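You operate a simulated robot arm through the tools that you are given. There is no shell and no other tool.

Carry out the task below with a simulated robot arm. There is one attempt and no reset: what you move stays moved.

## Task
Clear up after painting: wipe the drips, bin the rag, fold the cloth.
Fine: the drips are on the mat; use the beige rag; it goes in the red bin and the bin lid is shut; the white cloth is folded over and pressed flat. What is to be rubbed or washed off counts as gone when no trace of it is left.

The check looks at the end state, three seconds after you hand in, the way a careful person would. Anything else that was tipped, shoved, dropped, spilled or broken makes it a failure. A push-on lid holds only when it is set on centred and level and pressed home; a screw cap is set on level and turned clockwise until tight. Flat cloth is picked up by pressing the open fingertips on it (5 to 10 N) and closing them slowly along it; thin cloth reads only 2 to 8 mm in the jaws.

## Robot
A 7-joint arm with a two-finger parallel gripper, fixed in place. Base frame: the origin is on the floor under the middle of its stand, x ahead of it, y to its left, z up; the work surface is at about z = 0.82. Lengths are in m, angles in rad, forces in N, time in s.
It reaches about 1.372 m from its shoulder. Its first joint turns from -2.601 to 2.601 rad. Payload 3.43 kg.
Tool frame: the origin (TCP) lies between the finger pads and is the grasp point; the fingertips stand 0.03 m ahead of it; z points along the fingers, y is the line along which they close. Largest opening 0.094 m; finger width 0.028, thickness 0.01; the body of the gripper, 0.05 by 0.096 m, starts 0.055 m behind the TCP.
Orientation is that of the tool frame in the base frame, as [roll, pitch, yaw] about the fixed x, y, z axes, in that order (R = Rz(yaw) Ry(pitch) Rx(roll)). With the fingers straight down and closing along the base's y, the tool's x points along the base's -x, its y along +y and its z along -z.

## Interface
- The arm moves only by the tool play_rows. Its arguments are lists of equal length, an entry for each row: "xyz": the shift along the tool's x, y, z in m, a list of three; "rot": the turn, a rotation vector about the tool's x, y, z in rad, a list of three; "gripper": the finger opening in m, from 0 to 0.094. In form: {"xyz": [[dx, dy, dz], ...], "rot": [[wx, wy, wz], ...], "gripper": [gripper, ...]}. A call has 1 to 20 rows; each row shifts and turns the commanded pose from where the row before left it, along the tool's axes as they then stand. Rows are played at 5 a second. More than 0.05 m and 0.15 rad between two rows, or a gripper value outside its range, and nothing of the call is played. A pose out of reach is approached as far as the arm can. The call stops where the force on the tool passes 60 N (or 10 N more than at its start, if that is more) or the arm is blocked; 0.2 s more then pass. The fingers move at their own pace (about 0.045 m/s each) and stop on an object; they squeeze with about 32 N. The grip force told is the motor's: it shows also when the fingers shut on nothing. Time passes only in rows, and 0.2 s behind the last, so rows that do not move let the fingers close. The reply holds the time, the measured pose of the TCP, the force on the tool along the base axes, the opening and the grip force, in the units named above and with some noise, with the torque about the TCP (base axes, N m) and any sound that the robot's microphone picked up.
- Cameras (640 x 400 px; columns grow to the right, rows downward): "scene" is fixed at [0.3988, 0.5002, 1.5813]; the picture's right is [-0.45, -0.89, 0.00], its down [-0.63, 0.32, -0.71] and it looks along [0.63, -0.32, -0.71] (base axes); focal length 351 px, centre (320, 200). "wrist" rides on the gripper at [0.076, 0.014, -0.103] in the tool frame; the picture's right is [-0.18, 0.98, 0.00], its down [-0.75, -0.14, -0.64] and it looks along [-0.63, -0.12, 0.77] (tool axes); focal length 243 px, centre (320, 200).
- get_image(camera): a new picture of that camera. The clock stands still meanwhile.
- probe_pixels(camera, pixels): for up to 12 pixels [column, row] of the newest picture of that camera ("zoom" is the newest enlarged one), the place [x, y, z] in the base frame of the surface seen there, good to about 0.002 m. The clock stands still meanwhile.
- zoom(camera, box): a new picture of the part [left, top, right, bottom] of that camera's present view, enlarged. The clock stands still meanwhile.
- finish_job(): hands the job in; it is judged then, once.

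Leave the gripper open and the arm clear of the work at the hand-in unless told otherwise.

The tools are called after "Call:" as a command line: name --argument value ..., lists and objects as JSON in quotes. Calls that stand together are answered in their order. play_rows: Moves the arm, as the interface text tells. Its arguments: {"type":"object","properties":{"xyz":{"type":"array","items":{"type":"array","items":{"type":"number"}}},"rot":{"type":"array","items":{"type":"array","items":{"type":"number"}}},"gripper":{"type":"array","items":{"type":"number"}}},"required":["xyz","rot","gripper"]} The other tools are called the same way: get_image (camera) takes a picture; probe_pixels (camera, pixels) gives the place of the surface under pixels of a picture; zoom (camera, box) takes an enlarged picture of a part of a camera's view; finish_job () hands the job in.

At the start:

```text
clock: 0.0
ee_pos: [0.9853, 0.0691, 1.1596]
orientation: [3.141, 0.0, -3.14]
contact_force: [0.3, -0.4, -0.2]
wrist_torque: [0.01, 0.03, 0.02]
opening: 0.0942
grip_force: 0.1
```

scene: 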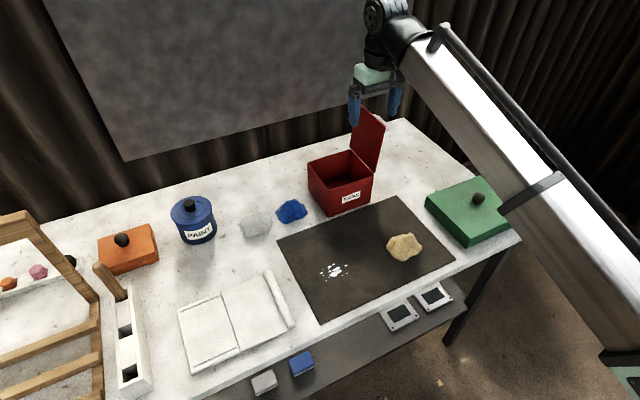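
wrist: 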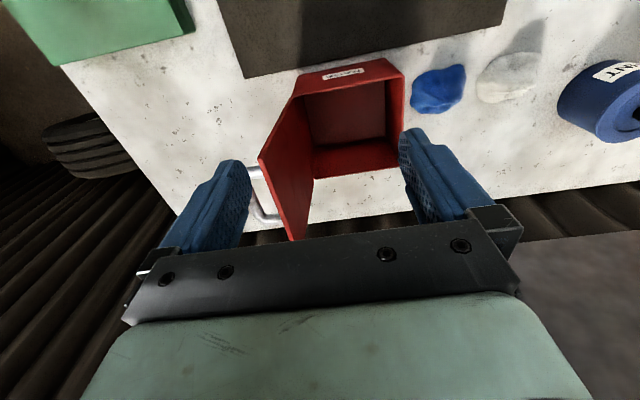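

I see the beige rag at about (404,247) on the dark mat, white drips near (333,271), the open red bin near (345,180) and the white cloth near (235,320). I'll zoom in on each before moving.

Call:
zoom --camera "scene" --box '[270, 190, 470, 315]'

Call:
zoom --camera "scene" --box '[160, 250, 320, 390]'

Call:
zoom --camera "scene" --box '[280, 100, 420, 225]'

```text
3.20 times, centred on (370, 252) of scene
```

zoom: 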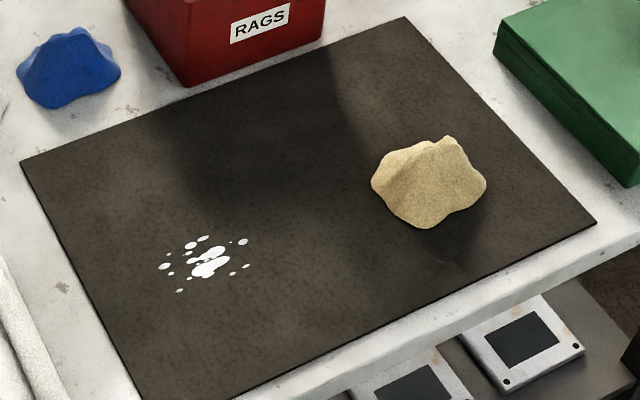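

```text
2.86 times, centred on (240, 320) of scene
```

zoom: 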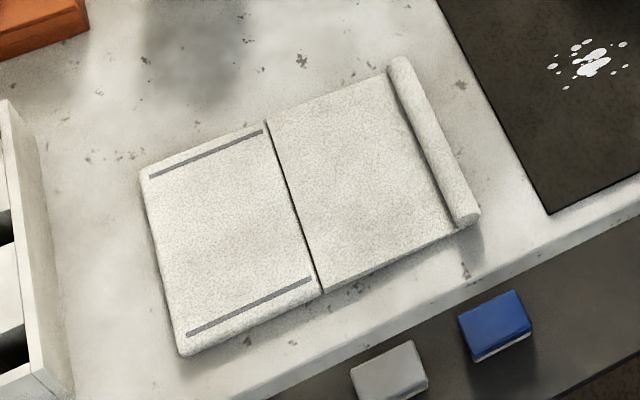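

```text
3.20 times, centred on (350, 162) of scene
```

zoom: 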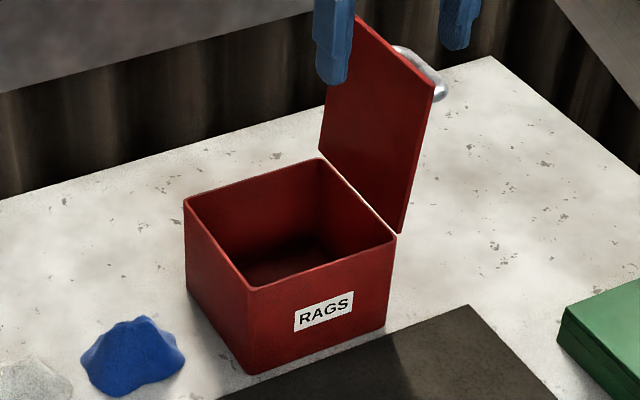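

The bin's lid stands open on a hinge on the right (−y) side, and the cloth has a crease in the middle and a rolled edge on its right. Next I'll measure where these are.

Call:
probe_pixels --camera "zoom" --pixels '[[186, 200], [248, 284], [394, 238], [320, 160], [252, 370], [386, 325], [357, 20], [432, 85], [402, 228], [440, 95], [280, 255], [400, 52]]'

Call:
probe_pixels --camera "scene" --pixels '[[404, 243], [388, 247], [421, 247], [404, 261], [405, 234], [412, 236], [333, 271], [319, 273], [347, 266], [345, 275], [326, 281], [333, 264]]'

Call:
probe_pixels --camera "scene" --pixels '[[196, 309], [209, 371], [226, 293], [239, 351], [258, 275], [266, 272], [276, 302], [292, 324], [285, 300], [278, 285], [250, 310], [215, 335]]'

Call:
probe_pixels --camera "scene" --pixels '[[279, 241], [397, 197], [454, 259], [318, 323], [291, 210], [256, 226], [193, 205], [427, 200], [478, 198], [470, 243], [300, 180], [220, 360]]'

```text
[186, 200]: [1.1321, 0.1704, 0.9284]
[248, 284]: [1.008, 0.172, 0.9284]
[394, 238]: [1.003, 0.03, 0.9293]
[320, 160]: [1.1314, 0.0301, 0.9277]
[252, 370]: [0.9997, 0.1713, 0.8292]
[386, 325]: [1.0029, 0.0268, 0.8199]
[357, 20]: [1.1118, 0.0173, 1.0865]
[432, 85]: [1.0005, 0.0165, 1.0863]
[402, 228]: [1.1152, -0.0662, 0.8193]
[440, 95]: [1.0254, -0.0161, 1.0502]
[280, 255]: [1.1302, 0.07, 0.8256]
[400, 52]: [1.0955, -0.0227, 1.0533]
```

```text
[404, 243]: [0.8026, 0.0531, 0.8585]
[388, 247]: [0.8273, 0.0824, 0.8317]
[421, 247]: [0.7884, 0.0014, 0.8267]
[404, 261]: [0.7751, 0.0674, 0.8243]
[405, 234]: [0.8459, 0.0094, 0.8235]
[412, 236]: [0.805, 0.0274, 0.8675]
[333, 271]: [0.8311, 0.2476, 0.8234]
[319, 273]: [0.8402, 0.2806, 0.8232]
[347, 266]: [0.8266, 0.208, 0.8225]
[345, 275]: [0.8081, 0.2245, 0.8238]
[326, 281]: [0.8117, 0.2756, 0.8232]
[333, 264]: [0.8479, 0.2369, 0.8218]
```

```text
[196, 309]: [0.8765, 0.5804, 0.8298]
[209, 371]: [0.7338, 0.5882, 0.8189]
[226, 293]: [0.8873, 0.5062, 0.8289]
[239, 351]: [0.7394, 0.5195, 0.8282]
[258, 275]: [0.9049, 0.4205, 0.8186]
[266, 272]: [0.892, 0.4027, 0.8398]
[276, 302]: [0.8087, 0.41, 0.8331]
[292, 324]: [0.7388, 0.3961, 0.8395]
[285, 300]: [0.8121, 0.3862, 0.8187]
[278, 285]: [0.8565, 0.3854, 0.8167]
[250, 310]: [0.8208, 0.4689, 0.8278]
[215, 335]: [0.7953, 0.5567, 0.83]
```

```text
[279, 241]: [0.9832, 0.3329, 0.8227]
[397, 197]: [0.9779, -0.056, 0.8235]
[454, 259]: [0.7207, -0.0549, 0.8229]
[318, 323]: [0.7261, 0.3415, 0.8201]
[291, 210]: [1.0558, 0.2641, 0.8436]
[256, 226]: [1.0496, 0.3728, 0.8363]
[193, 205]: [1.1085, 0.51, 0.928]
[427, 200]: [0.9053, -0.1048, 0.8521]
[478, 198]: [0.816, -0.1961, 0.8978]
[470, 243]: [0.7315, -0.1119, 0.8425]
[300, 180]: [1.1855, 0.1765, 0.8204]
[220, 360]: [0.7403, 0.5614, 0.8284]
```

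The rag lump is centred near (0.805, 0.04) with its top at z≈0.867. The drips cover x 0.805–0.85, y 0.205–0.285. First I'll back away from the bin lid, then lower over the rag to look at it with the wrist camera.

Call:
play_rows --xyz '[[0.036, -0.006, 0], [0.036, -0.006, 0], [0.036, -0.006, 0], [0.036, -0.006, 0], [0.036, -0.006, 0], [0, 0, 0.03], [0, 0, 0.03], [0, 0, 0.03], [0, 0, 0.03], [0, 0, 0]]' --rot '[[0, 0, 0], [0, 0, 0], [0, 0, 0], [0, 0, 0], [0, 0, 0], [0, 0, 0], [0, 0, 0], [0, 0, 0], [0, 0, 0], [0, 0, 0]]' --gripper '[0.094, 0.094, 0.094, 0.094, 0.094, 0.094, 0.094, 0.094, 0.094, 0.094]'

Call:
get_image --camera "wrist"

Call:
get_image --camera "scene"

```text
clock: 2.2
ee_pos: [0.8059, 0.0395, 1.0407]
orientation: [-3.141, -0.001, -3.141]
contact_force: [-0.6, 0.7, -0.2]
wrist_torque: [0.01, 0.0, 0.0]
opening: 0.0941
grip_force: 0.0
```

```text
taken
```

wrist: 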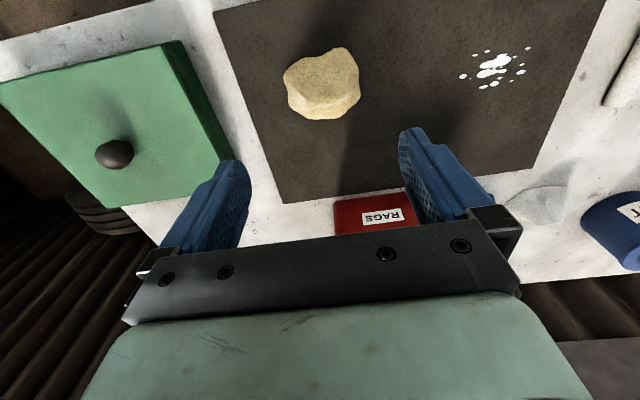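

```text
taken
```

scene: 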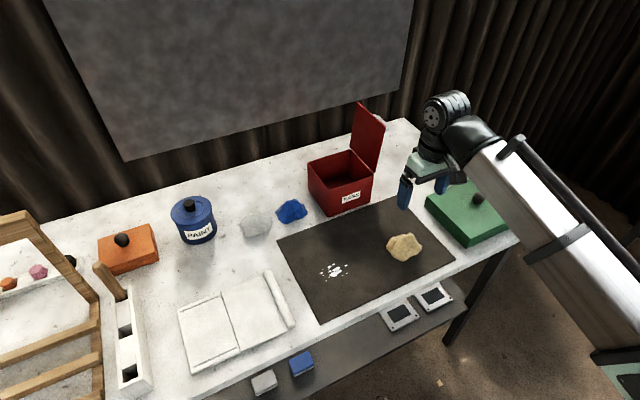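

The wrist view shows the rag at about (322,85). I'll zoom in on it and measure its outline and height.

Call:
zoom --camera "wrist" --box '[260, 30, 388, 110]'

Call:
probe_pixels --camera "wrist" --pixels '[[286, 78], [340, 50], [359, 90], [325, 119], [295, 110], [320, 70], [330, 90], [310, 90], [350, 70], [300, 75], [320, 100], [345, 100]]'

```text
5.00 times, centred on (324, 70) of wrist
```

zoom: 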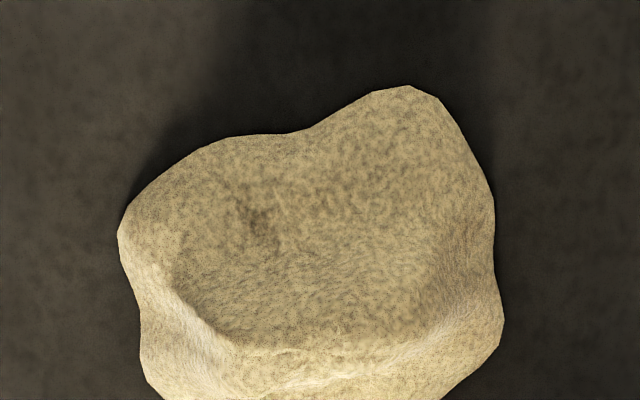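

```text
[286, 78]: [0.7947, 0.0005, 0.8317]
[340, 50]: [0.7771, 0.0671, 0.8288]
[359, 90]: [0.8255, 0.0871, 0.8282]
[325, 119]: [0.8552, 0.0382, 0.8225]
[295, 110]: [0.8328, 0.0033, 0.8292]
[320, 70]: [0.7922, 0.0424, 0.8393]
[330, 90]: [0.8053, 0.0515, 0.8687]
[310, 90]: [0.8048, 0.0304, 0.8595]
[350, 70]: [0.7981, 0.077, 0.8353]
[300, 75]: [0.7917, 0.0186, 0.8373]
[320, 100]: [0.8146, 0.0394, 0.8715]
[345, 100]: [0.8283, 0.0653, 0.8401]
```

The rag spans x 0.77–0.855 and y 0.0–0.088, with its top at z≈0.872 near (0.812, 0.042). I'll descend until the fingertips are about 13 mm above the mat and close along y.

Call:
play_rows --xyz '[[-0.006, 0.004, 0.03], [0, 0, 0.03], [0, 0, 0.03], [0, 0, 0.03], [0, 0, 0.025], [0, 0, 0.02], [0, 0, 0.01], [0, 0, 0]]' --rot '[[0, 0, 0], [0, 0, 0], [0, 0, 0], [0, 0, 0], [0, 0, 0], [0, 0, 0], [0, 0, 0], [0, 0, 0]]' --gripper '[0.094, 0.094, 0.094, 0.094, 0.094, 0.094, 0.094, 0.094]'

Call:
get_image --camera "wrist"

```text
clock: 4.0
ee_pos: [0.8121, 0.0438, 0.8659]
orientation: [3.142, 0.0, 3.141]
contact_force: [-0.2, 0.5, 0.4]
wrist_torque: [-0.01, 0.0, -0.03]
opening: 0.0938
grip_force: 0.1
```

```text
taken
```

wrist: 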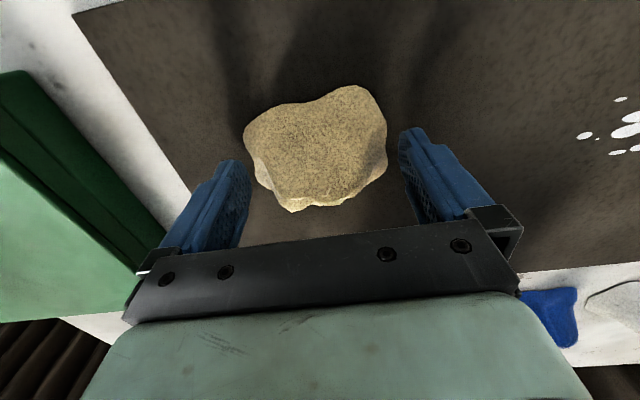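

The rag lies between the two fingers at (315,150), and the fingers are clear on both sides. Next I'll close on it.

Call:
play_rows --xyz '[[0, 0, 0], [0, 0, 0], [0, 0, 0], [0, 0, 0], [0, 0, 0], [0, 0, 0], [0, 0, 0], [0, 0, 0]]' --rot '[[0, 0, 0], [0, 0, 0], [0, 0, 0], [0, 0, 0], [0, 0, 0], [0, 0, 0], [0, 0, 0], [0, 0, 0]]' --gripper '[0.075, 0.06, 0.045, 0.03, 0.02, 0.01, 0.01, 0.01]'

Call:
get_image --camera "wrist"

```text
clock: 5.8
ee_pos: [0.8112, 0.0425, 0.8677]
orientation: [3.142, 0.004, -3.14]
contact_force: [2.1, -0.8, 48.3]
wrist_torque: [-0.24, -0.43, 0.62]
opening: 0.0619
grip_force: 32.0
```

```text
taken
```

wrist: 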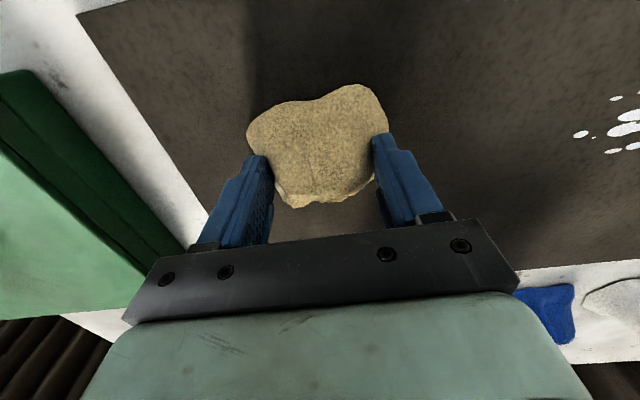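

The jaws hold at 62 mm with 32 N of grip. The sloped sides push the tool up with 48 N. I'll raise the tool a little to ease that and see whether the rag stays in the jaws.

Call:
play_rows --xyz '[[0, 0, -0.002], [0, 0, -0.002], [0, 0, -0.003], [0, 0, -0.005], [0, 0, -0.008], [0, 0, 0]]' --rot '[[0, 0, 0], [0, 0, 0], [0, 0, 0], [0, 0, 0], [0, 0, 0], [0, 0, 0]]' --gripper '[0.01, 0.01, 0.01, 0.01, 0.01, 0.01]'

Call:
get_image --camera "wrist"

Call:
zoom --camera "scene" --box '[300, 170, 492, 290]'

```text
clock: 7.2
ee_pos: [0.8115, 0.0415, 0.8844]
orientation: [-3.141, -0.001, 3.141]
contact_force: [-0.5, 0.0, -0.5]
wrist_torque: [0.01, -0.01, 0.01]
opening: 0.0572
grip_force: 31.6
```

```text
taken
```

wrist: 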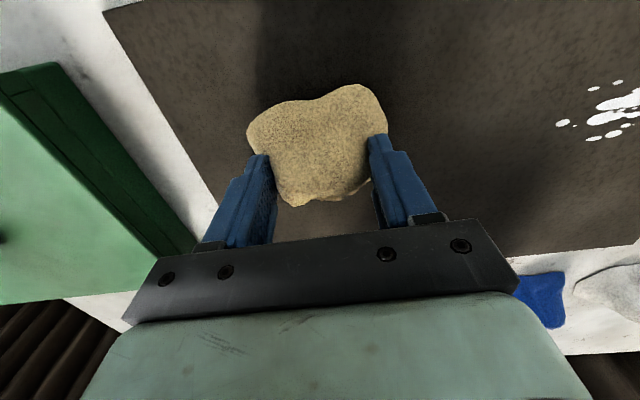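

```text
3.33 times, centred on (396, 230) of scene
```

zoom: 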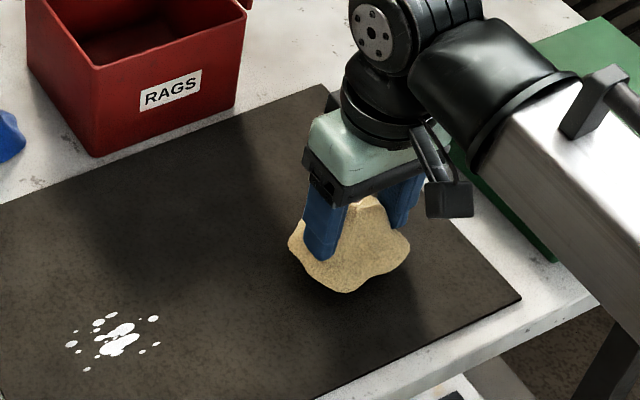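

The rag is held (57 mm in the jaws, no table force left). I'll raise it slightly and carry it over the drips at about (0.829, 0.245).

Call:
play_rows --xyz '[[0, 0, -0.02], [-0.002, 0.025, 0], [-0.003, 0.035, 0], [-0.003, 0.035, 0], [-0.003, 0.035, 0], [-0.003, 0.035, 0], [-0.003, 0.035, 0], [0, 0.002, 0.01], [0, 0, 0.01], [0, 0, 0]]' --rot '[[0, 0, 0], [0, 0, 0], [0, 0, 0], [0, 0, 0], [0, 0, 0], [0, 0, 0], [0, 0, 0], [0, 0, 0], [0, 0, 0], [0, 0, 0]]' --gripper '[0.01, 0.01, 0.01, 0.01, 0.01, 0.01, 0.01, 0.01, 0.01, 0.01]'

Call:
zoom --camera "scene" --box '[240, 190, 432, 310]'

Call:
get_image --camera "wrist"

```text
clock: 9.4
ee_pos: [0.829, 0.2458, 0.8849]
orientation: [3.141, -0.001, -3.141]
contact_force: [0.3, 0.7, -0.3]
wrist_torque: [0.01, 0.02, -0.04]
opening: 0.0573
grip_force: 32.1
```

```text
3.33 times, centred on (336, 250) of scene
```

zoom: 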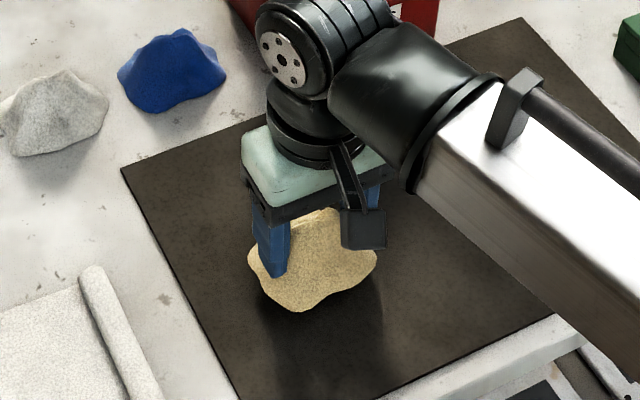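

```text
taken
```

wrist: 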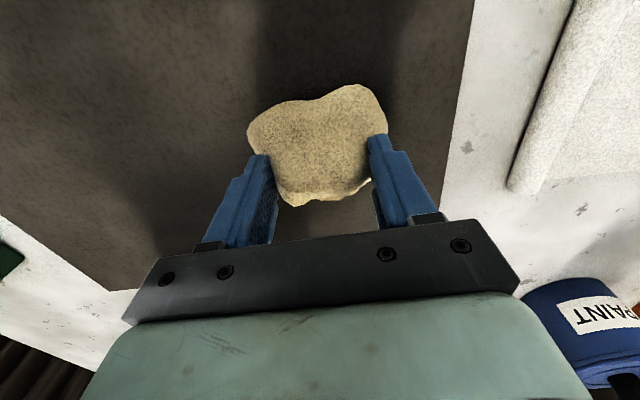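

The rag hangs right over the drips and covers them. I'll lower it in small steps until I read contact.

Call:
play_rows --xyz '[[0, 0, 0.004], [0, 0, 0.003], [0, 0, 0.002], [0, 0, 0.001], [0, 0, 0]]' --rot '[[0, 0, 0], [0, 0, 0], [0, 0, 0], [0, 0, 0], [0, 0, 0]]' --gripper '[0.01, 0.01, 0.01, 0.01, 0.01]'

```text
clock: 10.6
ee_pos: [0.8283, 0.2451, 0.8742]
orientation: [-3.141, 0.001, -3.141]
contact_force: [0.2, 1.1, -0.8]
wrist_torque: [0.01, -0.03, -0.01]
opening: 0.0575
grip_force: 31.7
```

No contact yet at z 0.874. I'll keep lowering in 1 mm steps.

Call:
play_rows --xyz '[[0, 0, 0.001], [0, 0, 0.001], [0, 0, 0]]' --rot '[[0, 0, 0], [0, 0, 0], [0, 0, 0]]' --gripper '[0.01, 0.01, 0.01]'

Call:
play_rows --xyz '[[0, 0, 0.001], [0, 0, 0]]' --rot '[[0, 0, 0], [0, 0, 0]]' --gripper '[0.01, 0.01]'

```text
clock: 11.4
ee_pos: [0.8289, 0.2454, 0.8728]
orientation: [3.141, 0.0, -3.14]
contact_force: [-0.9, -0.2, -1.0]
wrist_torque: [-0.03, -0.04, 0.02]
opening: 0.0573
grip_force: 32.1
```

```text
clock: 12.0
ee_pos: [0.8291, 0.2453, 0.8727]
orientation: [-3.141, -0.003, -3.14]
contact_force: [0.5, -1.1, 0.0]
wrist_torque: [-0.02, 0.05, 0.01]
opening: 0.0572
grip_force: 32.2
```

Still no contact. I'll go down 1 mm at a time, reading the force each time.

Call:
play_rows --xyz '[[0, 0, 0.001], [0, 0, 0]]' --rot '[[0, 0, 0], [0, 0, 0]]' --gripper '[0.01, 0.01]'

Call:
play_rows --xyz '[[0, 0, 0.001], [0, 0, 0]]' --rot '[[0, 0, 0], [0, 0, 0]]' --gripper '[0.01, 0.01]'

```text
clock: 12.6
ee_pos: [0.8285, 0.2453, 0.8712]
orientation: [3.141, 0.001, 3.141]
contact_force: [-0.2, 0.3, -0.7]
wrist_torque: [-0.03, -0.02, -0.02]
opening: 0.0573
grip_force: 32.4
```

```text
clock: 13.2
ee_pos: [0.829, 0.2451, 0.8704]
orientation: [3.141, 0.001, 3.141]
contact_force: [0.2, 0.6, 1.6]
wrist_torque: [-0.07, 0.03, -0.03]
opening: 0.0572
grip_force: 32.3
```

First contact: 1.6 N at z≈0.8704. I'll press down half a millimetre more.

Call:
play_rows --xyz '[[0, 0, 0.0005], [0, 0, 0]]' --rot '[[0, 0, 0], [0, 0, 0]]' --gripper '[0.01, 0.01]'

Call:
play_rows --xyz '[[0, 0, 0.0005], [0, 0, 0]]' --rot '[[0, 0, 0], [0, 0, 0]]' --gripper '[0.01, 0.01]'

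```text
clock: 13.8
ee_pos: [0.8287, 0.2446, 0.87]
orientation: [-3.141, -0.001, 3.141]
contact_force: [0.5, 0.8, 10.9]
wrist_torque: [-0.17, 0.35, 0.01]
opening: 0.0574
grip_force: 32.2
```

```text
clock: 14.4
ee_pos: [0.8285, 0.2452, 0.8705]
orientation: [-3.141, 0.001, -3.141]
contact_force: [1.5, 1.2, 17.8]
wrist_torque: [-0.09, 0.5, -0.01]
opening: 0.0572
grip_force: 31.9
```

The press is about 18 N. Now I'll rub back and forth along y over the patch.

Call:
play_rows --xyz '[[0, 0.015, 0], [0, 0.015, 0], [0, 0.01, 0], [0, -0.015, 0], [0, -0.015, 0], [0, -0.015, 0], [0, -0.015, 0], [0, -0.015, 0], [0, -0.005, 0], [0.012, 0, 0], [0.012, 0, 0], [0, 0.015, 0], [0, 0.015, 0], [0, 0.015, 0], [0, 0.015, 0], [0, 0.015, 0], [0, 0.005, 0], [-0.012, 0, 0], [-0.012, 0, 0], [0, 0, 0]]' --rot '[[0, 0, 0], [0, 0, 0], [0, 0, 0], [0, 0, 0], [0, 0, 0], [0, 0, 0], [0, 0, 0], [0, 0, 0], [0, 0, 0], [0, 0, 0], [0, 0, 0], [0, 0, 0], [0, 0, 0], [0, 0, 0], [0, 0, 0], [0, 0, 0], [0, 0, 0], [0, 0, 0], [0, 0, 0], [0, 0, 0]]' --gripper '[0.01, 0.01, 0.01, 0.01, 0.01, 0.01, 0.01, 0.01, 0.01, 0.01, 0.01, 0.01, 0.01, 0.01, 0.01, 0.01, 0.01, 0.01, 0.01, 0.01]'

```text
clock: 18.6
ee_pos: [0.8264, 0.2842, 0.8691]
orientation: [3.139, -0.001, 3.141]
contact_force: [-12.3, 2.6, 13.9]
wrist_torque: [-0.03, 0.5, -0.12]
opening: 0.0574
grip_force: 32.2
```

The press holds at about 14 N with rubbing drag. I'll carry on with a pass at larger x and then strokes along x.

Call:
play_rows --xyz '[[-0.012, 0, 0], [-0.012, 0, 0], [0, -0.015, 0], [0, -0.015, 0], [0, -0.015, 0], [0, -0.015, 0], [0, -0.015, 0], [0, -0.005, 0], [0.015, 0, 0], [0.015, 0, 0], [0.015, 0, 0], [0.01, 0, 0], [0, 0.015, 0], [0, 0.01, 0], [-0.015, 0, 0], [-0.015, 0, 0], [-0.015, 0, 0], [-0.01, 0, 0], [0, 0.015, 0], [0, 0, 0]]' --rot '[[0, 0, 0], [0, 0, 0], [0, 0, 0], [0, 0, 0], [0, 0, 0], [0, 0, 0], [0, 0, 0], [0, 0, 0], [0, 0, 0], [0, 0, 0], [0, 0, 0], [0, 0, 0], [0, 0, 0], [0, 0, 0], [0, 0, 0], [0, 0, 0], [0, 0, 0], [0, 0, 0], [0, 0, 0], [0, 0, 0]]' --gripper '[0.01, 0.01, 0.01, 0.01, 0.01, 0.01, 0.01, 0.01, 0.01, 0.01, 0.01, 0.01, 0.01, 0.01, 0.01, 0.01, 0.01, 0.01, 0.01, 0.01]'

```text
clock: 22.8
ee_pos: [0.8539, 0.2448, 0.8705]
orientation: [-3.141, 0.004, -3.141]
contact_force: [5.0, -6.0, 8.2]
wrist_torque: [-0.23, 0.06, 0.2]
opening: 0.0574
grip_force: 32.6
```

Next I'll do two more strokes along x, then lift and move the rag aside toward the −y part of the mat, so I can look at the patch.

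Call:
play_rows --xyz '[[0.015, 0, 0], [0.015, 0, 0], [0.015, 0, 0], [0.01, 0, 0], [0, 0.015, 0], [0, 0.01, 0], [-0.015, 0, 0], [-0.015, 0, 0], [-0.015, 0, 0], [0, 0, -0.01], [0, 0, -0.02], [0, -0.03, 0], [0, -0.035, 0], [0, -0.035, 0], [0, -0.035, 0], [0, -0.035, 0], [0, 0, 0]]' --rot '[[0, 0, 0], [0, 0, 0], [0, 0, 0], [0, 0, 0], [0, 0, 0], [0, 0, 0], [0, 0, 0], [0, 0, 0], [0, 0, 0], [0, 0, 0], [0, 0, 0], [0, 0, 0], [0, 0, 0], [0, 0, 0], [0, 0, 0], [0, 0, 0], [0, 0, 0]]' --gripper '[0.01, 0.01, 0.01, 0.01, 0.01, 0.01, 0.01, 0.01, 0.01, 0.01, 0.01, 0.01, 0.01, 0.01, 0.01, 0.01, 0.01]'

Call:
zoom --camera "scene" --box '[260, 210, 420, 310]'

Call:
get_image --camera "wrist"

```text
clock: 26.4
ee_pos: [0.8428, 0.0989, 0.8993]
orientation: [-3.14, -0.001, -3.141]
contact_force: [0.2, -0.9, -0.7]
wrist_torque: [-0.01, -0.01, 0.0]
opening: 0.0574
grip_force: 32.2
```

```text
4.00 times, centred on (340, 260) of scene
```

zoom: 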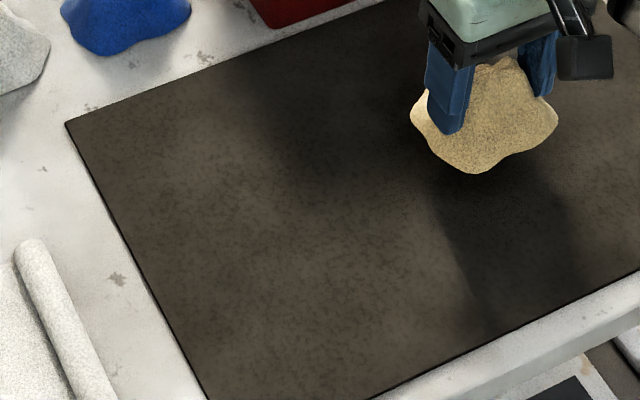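

```text
taken
```

wrist: 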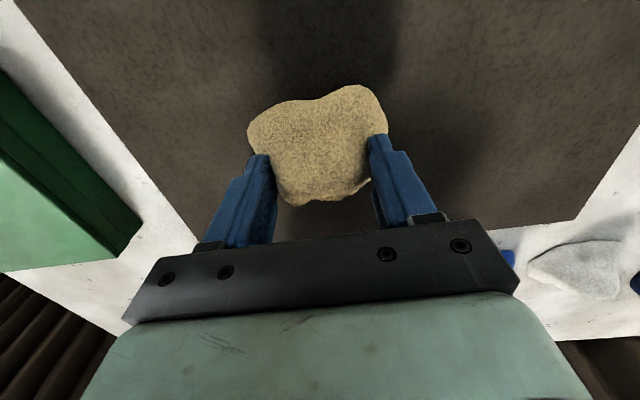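

The mat looks clean. I'll look closer at where the drips were, (310–360, 255–290), for any faint trace before binning the rag.

Call:
zoom --camera "scene" --box '[305, 250, 365, 290]'

Call:
zoom --camera "wrist" --box '[380, 0, 640, 160]'

```text
10.00 times, centred on (335, 270) of scene
```

zoom: 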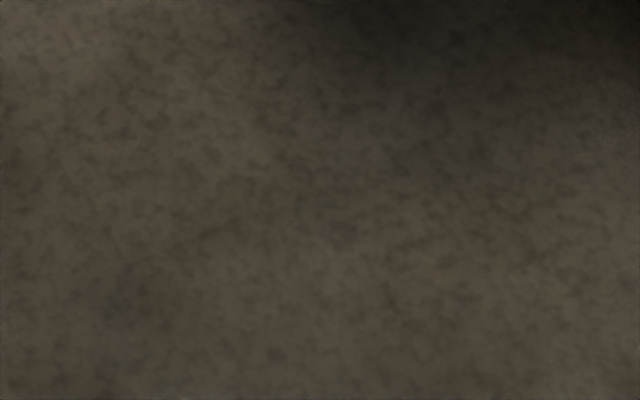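

```text
2.46 times, centred on (510, 80) of wrist
```

zoom: 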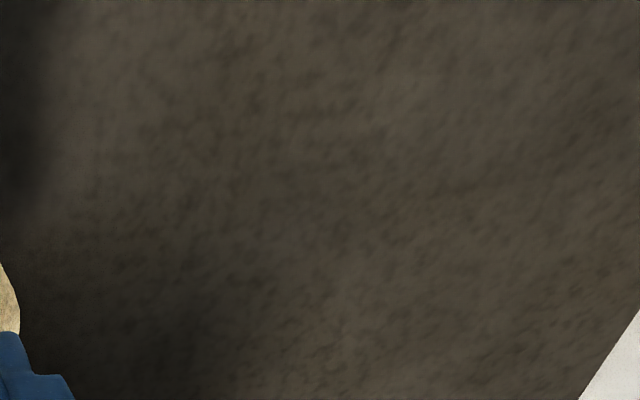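

No trace is left on the mat. Before going over the bin, I need to know how wide the wrist is near the standing lid, so I'll take a scene picture and probe the arm's parts.

Call:
get_image --camera "scene"

```text
taken
```

scene: 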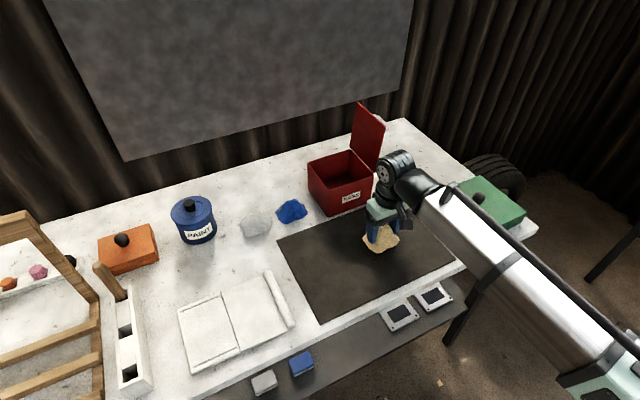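

Call:
zoom --camera "scene" --box '[330, 130, 490, 260]'

Call:
probe_pixels --camera "scene" --pixels '[[385, 175], [395, 155], [408, 152], [412, 165], [410, 185], [430, 180], [404, 215], [380, 213], [380, 197], [450, 200], [380, 165], [420, 195]]'

```text
3.08 times, centred on (410, 195) of scene
```

zoom: 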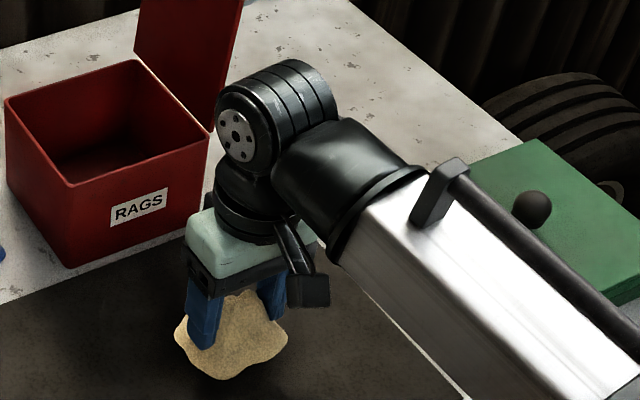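

```text
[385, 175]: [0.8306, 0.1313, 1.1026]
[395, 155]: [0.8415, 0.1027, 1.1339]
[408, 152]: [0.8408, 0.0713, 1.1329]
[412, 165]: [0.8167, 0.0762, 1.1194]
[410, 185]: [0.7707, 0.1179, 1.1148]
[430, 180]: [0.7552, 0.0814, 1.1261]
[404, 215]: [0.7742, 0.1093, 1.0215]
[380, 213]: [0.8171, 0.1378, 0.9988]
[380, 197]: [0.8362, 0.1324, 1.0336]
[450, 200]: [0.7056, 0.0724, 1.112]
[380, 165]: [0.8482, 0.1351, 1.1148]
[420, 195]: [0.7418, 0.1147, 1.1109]
```

The wrist's +y face is near y 0.135. I'll probe its far (−y) edge and the forearm's far edge too.

Call:
probe_pixels --camera "zoom" --pixels '[[300, 65], [325, 85], [333, 105], [270, 65], [240, 80], [225, 95], [400, 160], [430, 200], [455, 170], [490, 215], [345, 255], [310, 285]]'

```text
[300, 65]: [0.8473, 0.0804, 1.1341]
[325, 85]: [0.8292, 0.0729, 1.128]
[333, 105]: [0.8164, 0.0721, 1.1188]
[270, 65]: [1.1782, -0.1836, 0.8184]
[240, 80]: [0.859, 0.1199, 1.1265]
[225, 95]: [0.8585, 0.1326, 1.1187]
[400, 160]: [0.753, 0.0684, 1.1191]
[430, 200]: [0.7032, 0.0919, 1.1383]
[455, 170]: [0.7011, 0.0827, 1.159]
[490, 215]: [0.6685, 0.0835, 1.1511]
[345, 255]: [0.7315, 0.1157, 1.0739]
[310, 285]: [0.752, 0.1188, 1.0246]
```

The wrist and forearm are only about ±0.04 m wide in y, so at y≈0.104 they clear the lid at y≈0.02. I'll lift the rag well above the rim (z 0.929) and carry it over the bin's middle at (1.068, 0.104).

Call:
play_rows --xyz '[[0, 0, -0.03], [0, 0, -0.04], [0, 0, -0.045], [-0.02, 0.001, 0], [-0.034, 0.001, 0], [-0.034, 0.001, 0], [-0.034, 0.001, 0], [-0.034, 0.001, 0], [-0.034, 0, 0], [-0.034, 0, 0], [0, 0, 0]]' --rot '[[0, 0, 0], [0, 0, 0], [0, 0, 0], [0, 0, 0], [0, 0, 0], [0, 0, 0], [0, 0, 0], [0, 0, 0], [0, 0, 0], [0, 0, 0], [0, 0, 0]]' --gripper '[0.01, 0.01, 0.01, 0.01, 0.01, 0.01, 0.01, 0.01, 0.01, 0.01, 0.01]'

Call:
get_image --camera "scene"

Call:
get_image --camera "wrist"

```text
clock: 28.8
ee_pos: [1.0662, 0.1057, 1.0135]
orientation: [3.141, 0.0, -3.142]
contact_force: [0.5, 0.2, -0.8]
wrist_torque: [0.02, -0.01, -0.01]
opening: 0.0574
grip_force: 31.7
```

```text
taken
```

scene: 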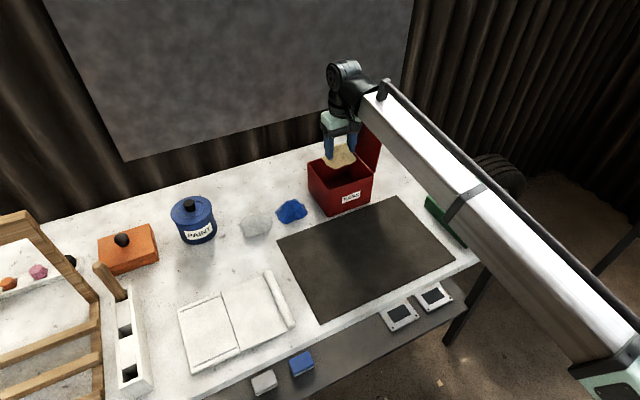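

```text
taken
```

wrist: 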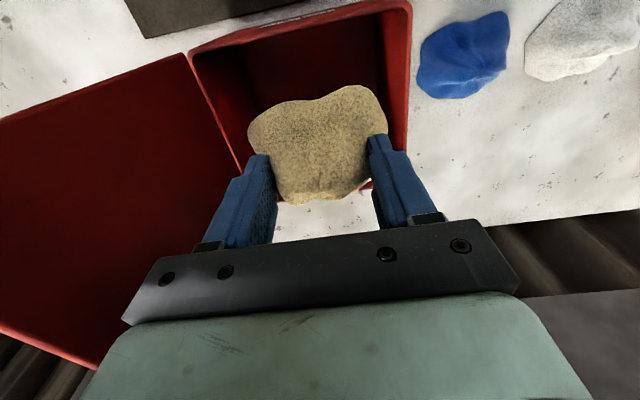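

The mat is in clear view now. I'll zoom in on it once more while I still hold the rag.

Call:
zoom --camera "scene" --box '[270, 190, 462, 320]'

Call:
zoom --camera "scene" --box '[285, 90, 413, 220]'

```text
3.08 times, centred on (366, 255) of scene
```

zoom: 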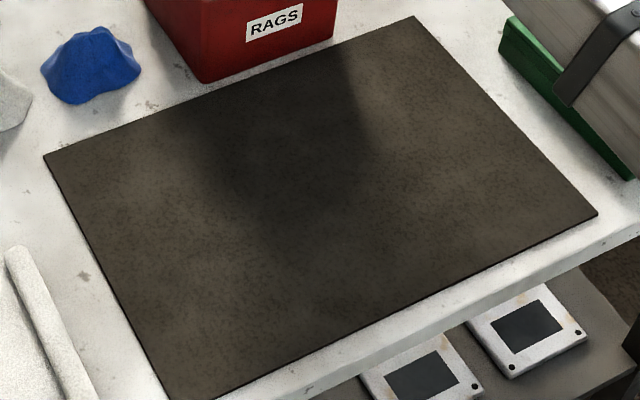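

```text
3.08 times, centred on (349, 155) of scene
```

zoom: 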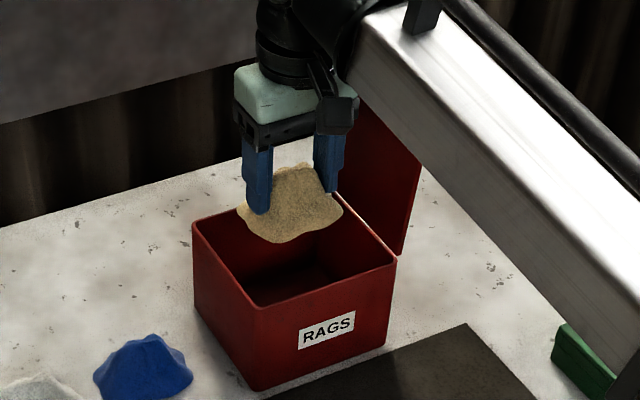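

The mat is spotless and the rag is centred over the bin. I'll lower it inside in small steps, watching for touch.

Call:
play_rows --xyz '[[0, 0, 0.02], [0, 0, 0.02], [0, 0, 0.02], [0, 0, 0.02], [0, 0, 0.015], [0, 0, 0.01], [0, 0, 0.005], [0, 0, 0]]' --rot '[[0, 0, 0], [0, 0, 0], [0, 0, 0], [0, 0, 0], [0, 0, 0], [0, 0, 0], [0, 0, 0], [0, 0, 0]]' --gripper '[0.01, 0.01, 0.01, 0.01, 0.01, 0.01, 0.01, 0.01]'

Call:
zoom --camera "scene" --box '[285, 90, 413, 220]'

Call:
get_image --camera "wrist"

```text
clock: 30.6
ee_pos: [1.0658, 0.1064, 0.9037]
orientation: [3.141, 0.0, 3.141]
contact_force: [-0.5, 0.1, 0.2]
wrist_torque: [0.0, 0.01, 0.02]
opening: 0.0572
grip_force: 32.0
```

```text
3.08 times, centred on (349, 155) of scene
```

zoom: 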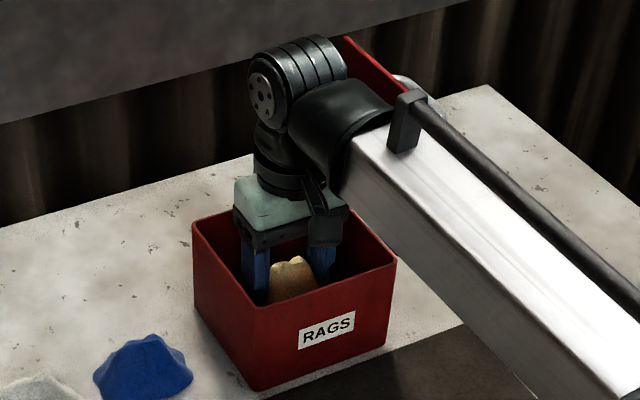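

```text
taken
```

wrist: 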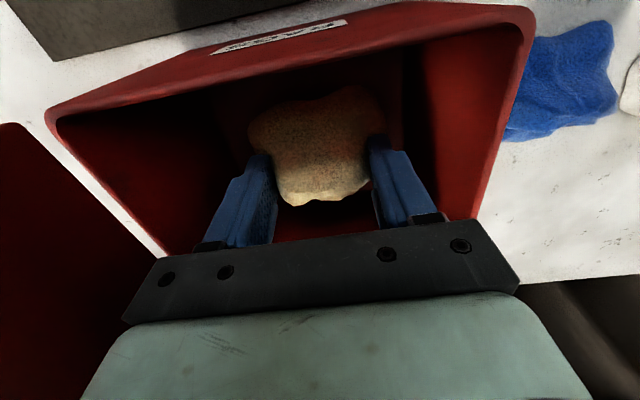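

There's good clearance on all sides. I'll lower 14 mm more, open the fingers, and let the rag drop the short way to the floor of the bin.

Call:
play_rows --xyz '[[0, 0, 0.007], [0, 0, 0.007], [0, 0, 0], [0, 0, 0], [0, 0, 0], [0, 0, 0], [0, 0, 0], [0, 0, 0]]' --rot '[[0, 0, 0], [0, 0, 0], [0, 0, 0], [0, 0, 0], [0, 0, 0], [0, 0, 0], [0, 0, 0], [0, 0, 0]]' --gripper '[0.01, 0.01, 0.01, 0.05, 0.065, 0.08, 0.08, 0.08]'

Call:
get_image --camera "wrist"

```text
clock: 32.4
ee_pos: [1.0655, 0.106, 0.8901]
orientation: [-3.141, -0.001, -3.141]
contact_force: [0.0, 0.1, 0.2]
wrist_torque: [0.01, -0.02, 0.02]
opening: 0.0801
grip_force: 0.0
```

```text
taken
```

wrist: 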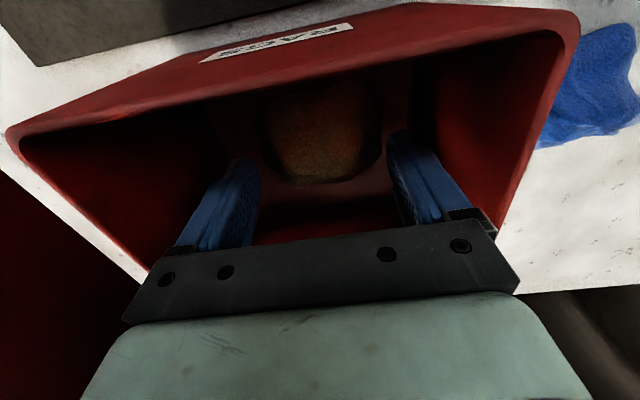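

The rag lies on the floor of the bin and the fingers are free. I'll rise straight up to z≈1.17, well above the lid's top edge (1.087), and look again.

Call:
play_rows --xyz '[[0, 0, -0.03], [0, 0, -0.04], [0, 0, -0.04], [0, 0, -0.045], [0, 0, -0.045], [0, 0, -0.04], [0, 0, -0.04], [0, 0, 0]]' --rot '[[0, 0, 0], [0, 0, 0], [0, 0, 0], [0, 0, 0], [0, 0, 0], [0, 0, 0], [0, 0, 0], [0, 0, 0]]' --gripper '[0.08, 0.08, 0.08, 0.08, 0.08, 0.08, 0.08, 0.08]'

Call:
get_image --camera "wrist"

Call:
get_image --camera "scene"

```text
clock: 34.2
ee_pos: [1.0677, 0.104, 1.1695]
orientation: [3.141, 0.001, 3.14]
contact_force: [-0.1, -0.1, 0.1]
wrist_torque: [-0.01, -0.01, 0.0]
opening: 0.08
grip_force: 0.1
```

```text
taken
```

wrist: 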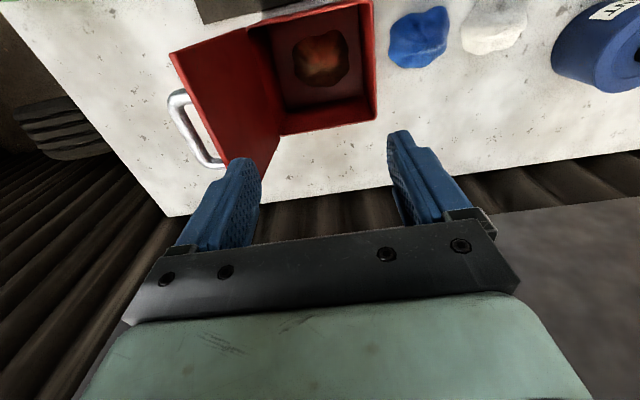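

```text
taken
```

scene: 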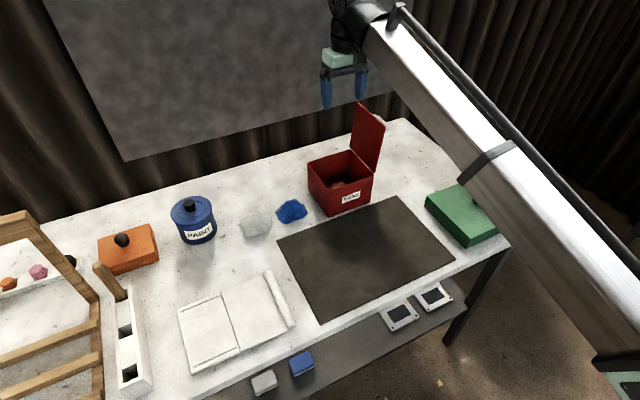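

The rag sits inside the bin. The handle, a silver U-bar on the lid's outer side at about (190,130), is visible. I'll zoom in on it and measure it.

Call:
zoom --camera "wrist" --box '[140, 30, 300, 180]'

Call:
probe_pixels --camera "wrist" --pixels '[[172, 100], [180, 118], [190, 137], [200, 153], [212, 164], [184, 94], [218, 158], [171, 54], [229, 160], [246, 30], [278, 132], [205, 110]]'

```text
2.67 times, centred on (220, 105) of wrist
```

zoom: 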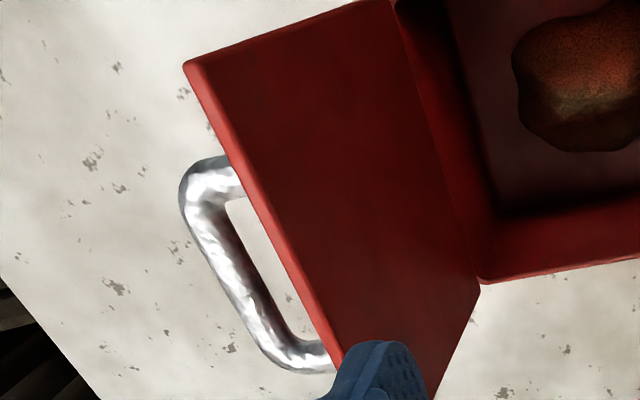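

```text
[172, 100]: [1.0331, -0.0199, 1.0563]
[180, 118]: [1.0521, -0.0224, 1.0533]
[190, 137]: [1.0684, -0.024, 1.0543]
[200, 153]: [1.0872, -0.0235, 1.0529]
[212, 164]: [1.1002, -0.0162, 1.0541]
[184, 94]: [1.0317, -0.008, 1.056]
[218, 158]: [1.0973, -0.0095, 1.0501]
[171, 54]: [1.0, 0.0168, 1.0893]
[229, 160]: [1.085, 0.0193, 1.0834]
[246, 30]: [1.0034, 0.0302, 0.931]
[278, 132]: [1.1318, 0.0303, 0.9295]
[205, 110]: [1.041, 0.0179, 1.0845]
```

The bar's axis is near y≈−0.02, z≈1.05 and spans x 1.03–1.10. I'll check the gap between the bar and the lid's outer face more closely.

Call:
zoom --camera "wrist" --box '[160, 40, 240, 180]'

```text
2.86 times, centred on (200, 110) of wrist
```

zoom: 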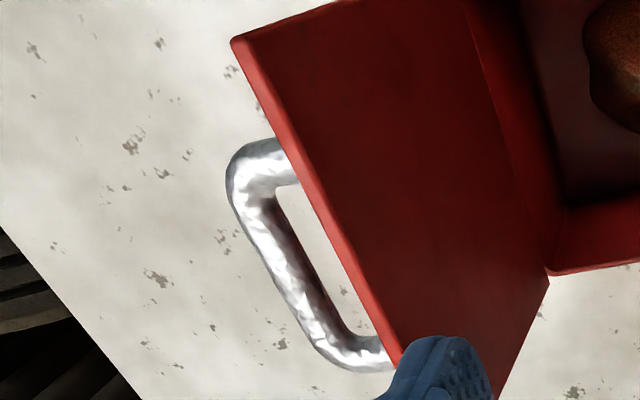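

Call:
probe_pixels --camera "zoom" --pixels '[[300, 165], [308, 165], [316, 165], [326, 165], [296, 165], [345, 240], [338, 240], [330, 240], [262, 215], [275, 215], [285, 250], [310, 300]]'

```text
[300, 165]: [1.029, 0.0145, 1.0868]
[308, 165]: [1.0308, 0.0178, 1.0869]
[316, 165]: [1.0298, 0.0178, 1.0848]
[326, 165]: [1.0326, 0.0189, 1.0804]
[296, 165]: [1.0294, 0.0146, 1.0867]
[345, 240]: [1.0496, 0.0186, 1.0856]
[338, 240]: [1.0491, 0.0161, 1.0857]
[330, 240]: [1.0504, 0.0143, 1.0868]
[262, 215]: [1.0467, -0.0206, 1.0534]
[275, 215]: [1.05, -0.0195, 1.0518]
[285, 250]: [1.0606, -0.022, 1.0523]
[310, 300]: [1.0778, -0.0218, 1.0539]
```

The lid is about 5 mm thick with its outer face near y≈0.013, so the gap behind the bar is about 27 mm. That's enough for one 10 mm finger. I'll straddle the bar loosely and guide the lid down in an arc. First I'll close to 30 mm and move above the bar at y≈−0.02.

Call:
play_rows --xyz '[[0, 0, 0], [0, 0, 0], [0, -0.031, 0], [0, -0.031, 0], [0, -0.031, 0], [0, -0.031, 0], [0, 0, 0], [0, 0, 0]]' --rot '[[0, 0, 0], [0, 0, 0], [0, 0, 0], [0, 0, 0], [0, 0, 0], [0, 0, 0], [0, 0, 0], [0, 0, 0]]' --gripper '[0.06, 0.045, 0.03, 0.03, 0.03, 0.03, 0.03, 0.03]'

Call:
get_image --camera "wrist"

Call:
zoom --camera "scene" --box '[300, 50, 428, 180]'

```text
clock: 36.0
ee_pos: [1.0654, -0.0189, 1.1682]
orientation: [-3.141, -0.001, 3.141]
contact_force: [0.9, -0.7, 0.0]
wrist_torque: [-0.01, -0.01, -0.02]
opening: 0.0302
grip_force: 0.1
```

```text
taken
```

wrist: 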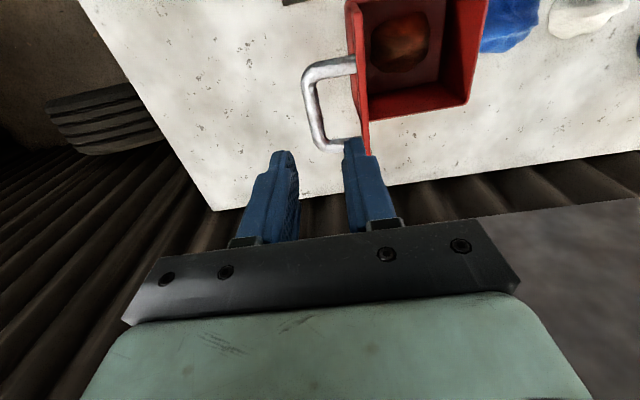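

```text
3.08 times, centred on (364, 115) of scene
```

zoom: 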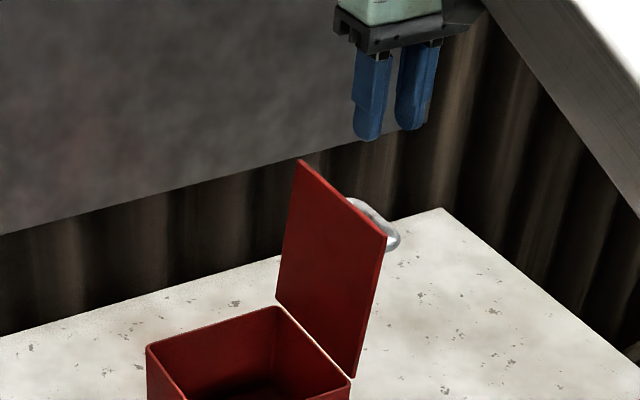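

The bar is now visible from almost above. I'll measure its edges and the lid's outer face in this view.

Call:
zoom --camera "wrist" --box '[270, 40, 400, 160]'

Call:
probe_pixels --camera "wrist" --pixels '[[306, 90], [310, 100], [308, 110], [314, 110], [318, 110], [314, 125], [356, 90], [358, 110], [350, 62], [345, 66], [330, 66], [325, 145]]'

```text
3.33 times, centred on (335, 100) of wrist
```

zoom: 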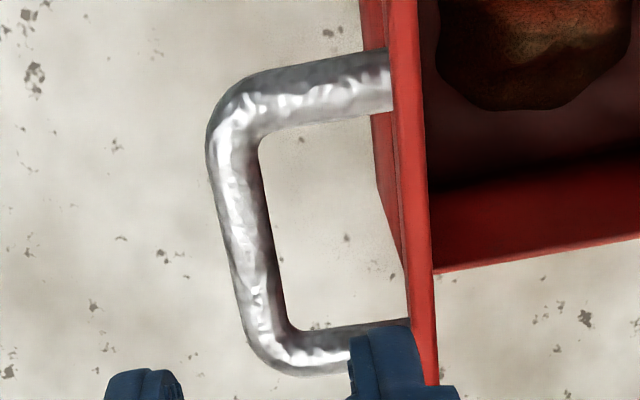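

```text
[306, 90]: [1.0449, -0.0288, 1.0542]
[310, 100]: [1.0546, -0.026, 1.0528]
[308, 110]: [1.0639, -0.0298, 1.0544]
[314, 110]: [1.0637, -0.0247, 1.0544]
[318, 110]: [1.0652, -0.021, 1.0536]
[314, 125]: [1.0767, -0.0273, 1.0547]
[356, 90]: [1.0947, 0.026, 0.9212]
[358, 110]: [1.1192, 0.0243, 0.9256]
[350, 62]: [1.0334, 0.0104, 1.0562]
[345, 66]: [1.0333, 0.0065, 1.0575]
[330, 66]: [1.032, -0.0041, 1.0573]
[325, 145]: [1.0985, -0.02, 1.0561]
```

The bar spans y≈−0.031 to −0.019 with its axis at z≈1.049, and the lid's outer face is at y≈0.013. I'll shift to y −0.024, narrow to 26 mm, and lower until the fingers straddle the bar, in two stages.

Call:
play_rows --xyz '[[0, -0.005, 0], [0, 0, 0.02], [0, 0, 0.02], [0, 0, 0.015], [0, 0, 0.01], [0, 0, 0]]' --rot '[[0, 0, 0], [0, 0, 0], [0, 0, 0], [0, 0, 0], [0, 0, 0], [0, 0, 0]]' --gripper '[0.026, 0.026, 0.026, 0.026, 0.026, 0.026]'

Call:
get_image --camera "wrist"

Call:
zoom --camera "scene" --box '[320, 70, 416, 160]'

```text
clock: 37.4
ee_pos: [1.0663, -0.0238, 1.1056]
orientation: [-3.141, 0.0, -3.141]
contact_force: [-0.1, -0.3, 0.3]
wrist_torque: [0.01, -0.05, 0.0]
opening: 0.0257
grip_force: 0.0
```

```text
taken
```

wrist: 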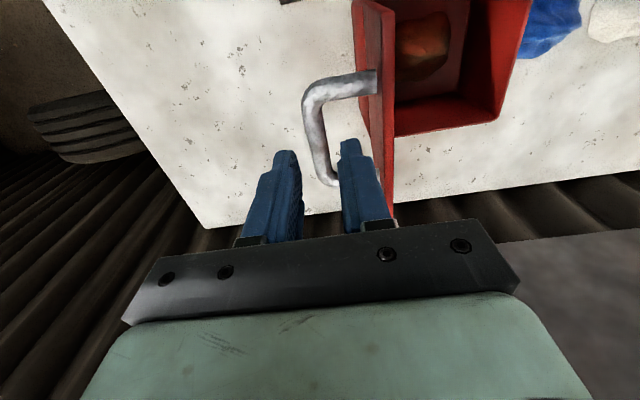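

```text
4.44 times, centred on (368, 115) of scene
```

zoom: 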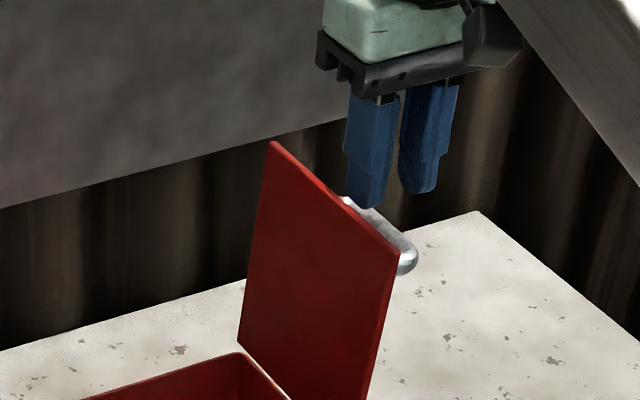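

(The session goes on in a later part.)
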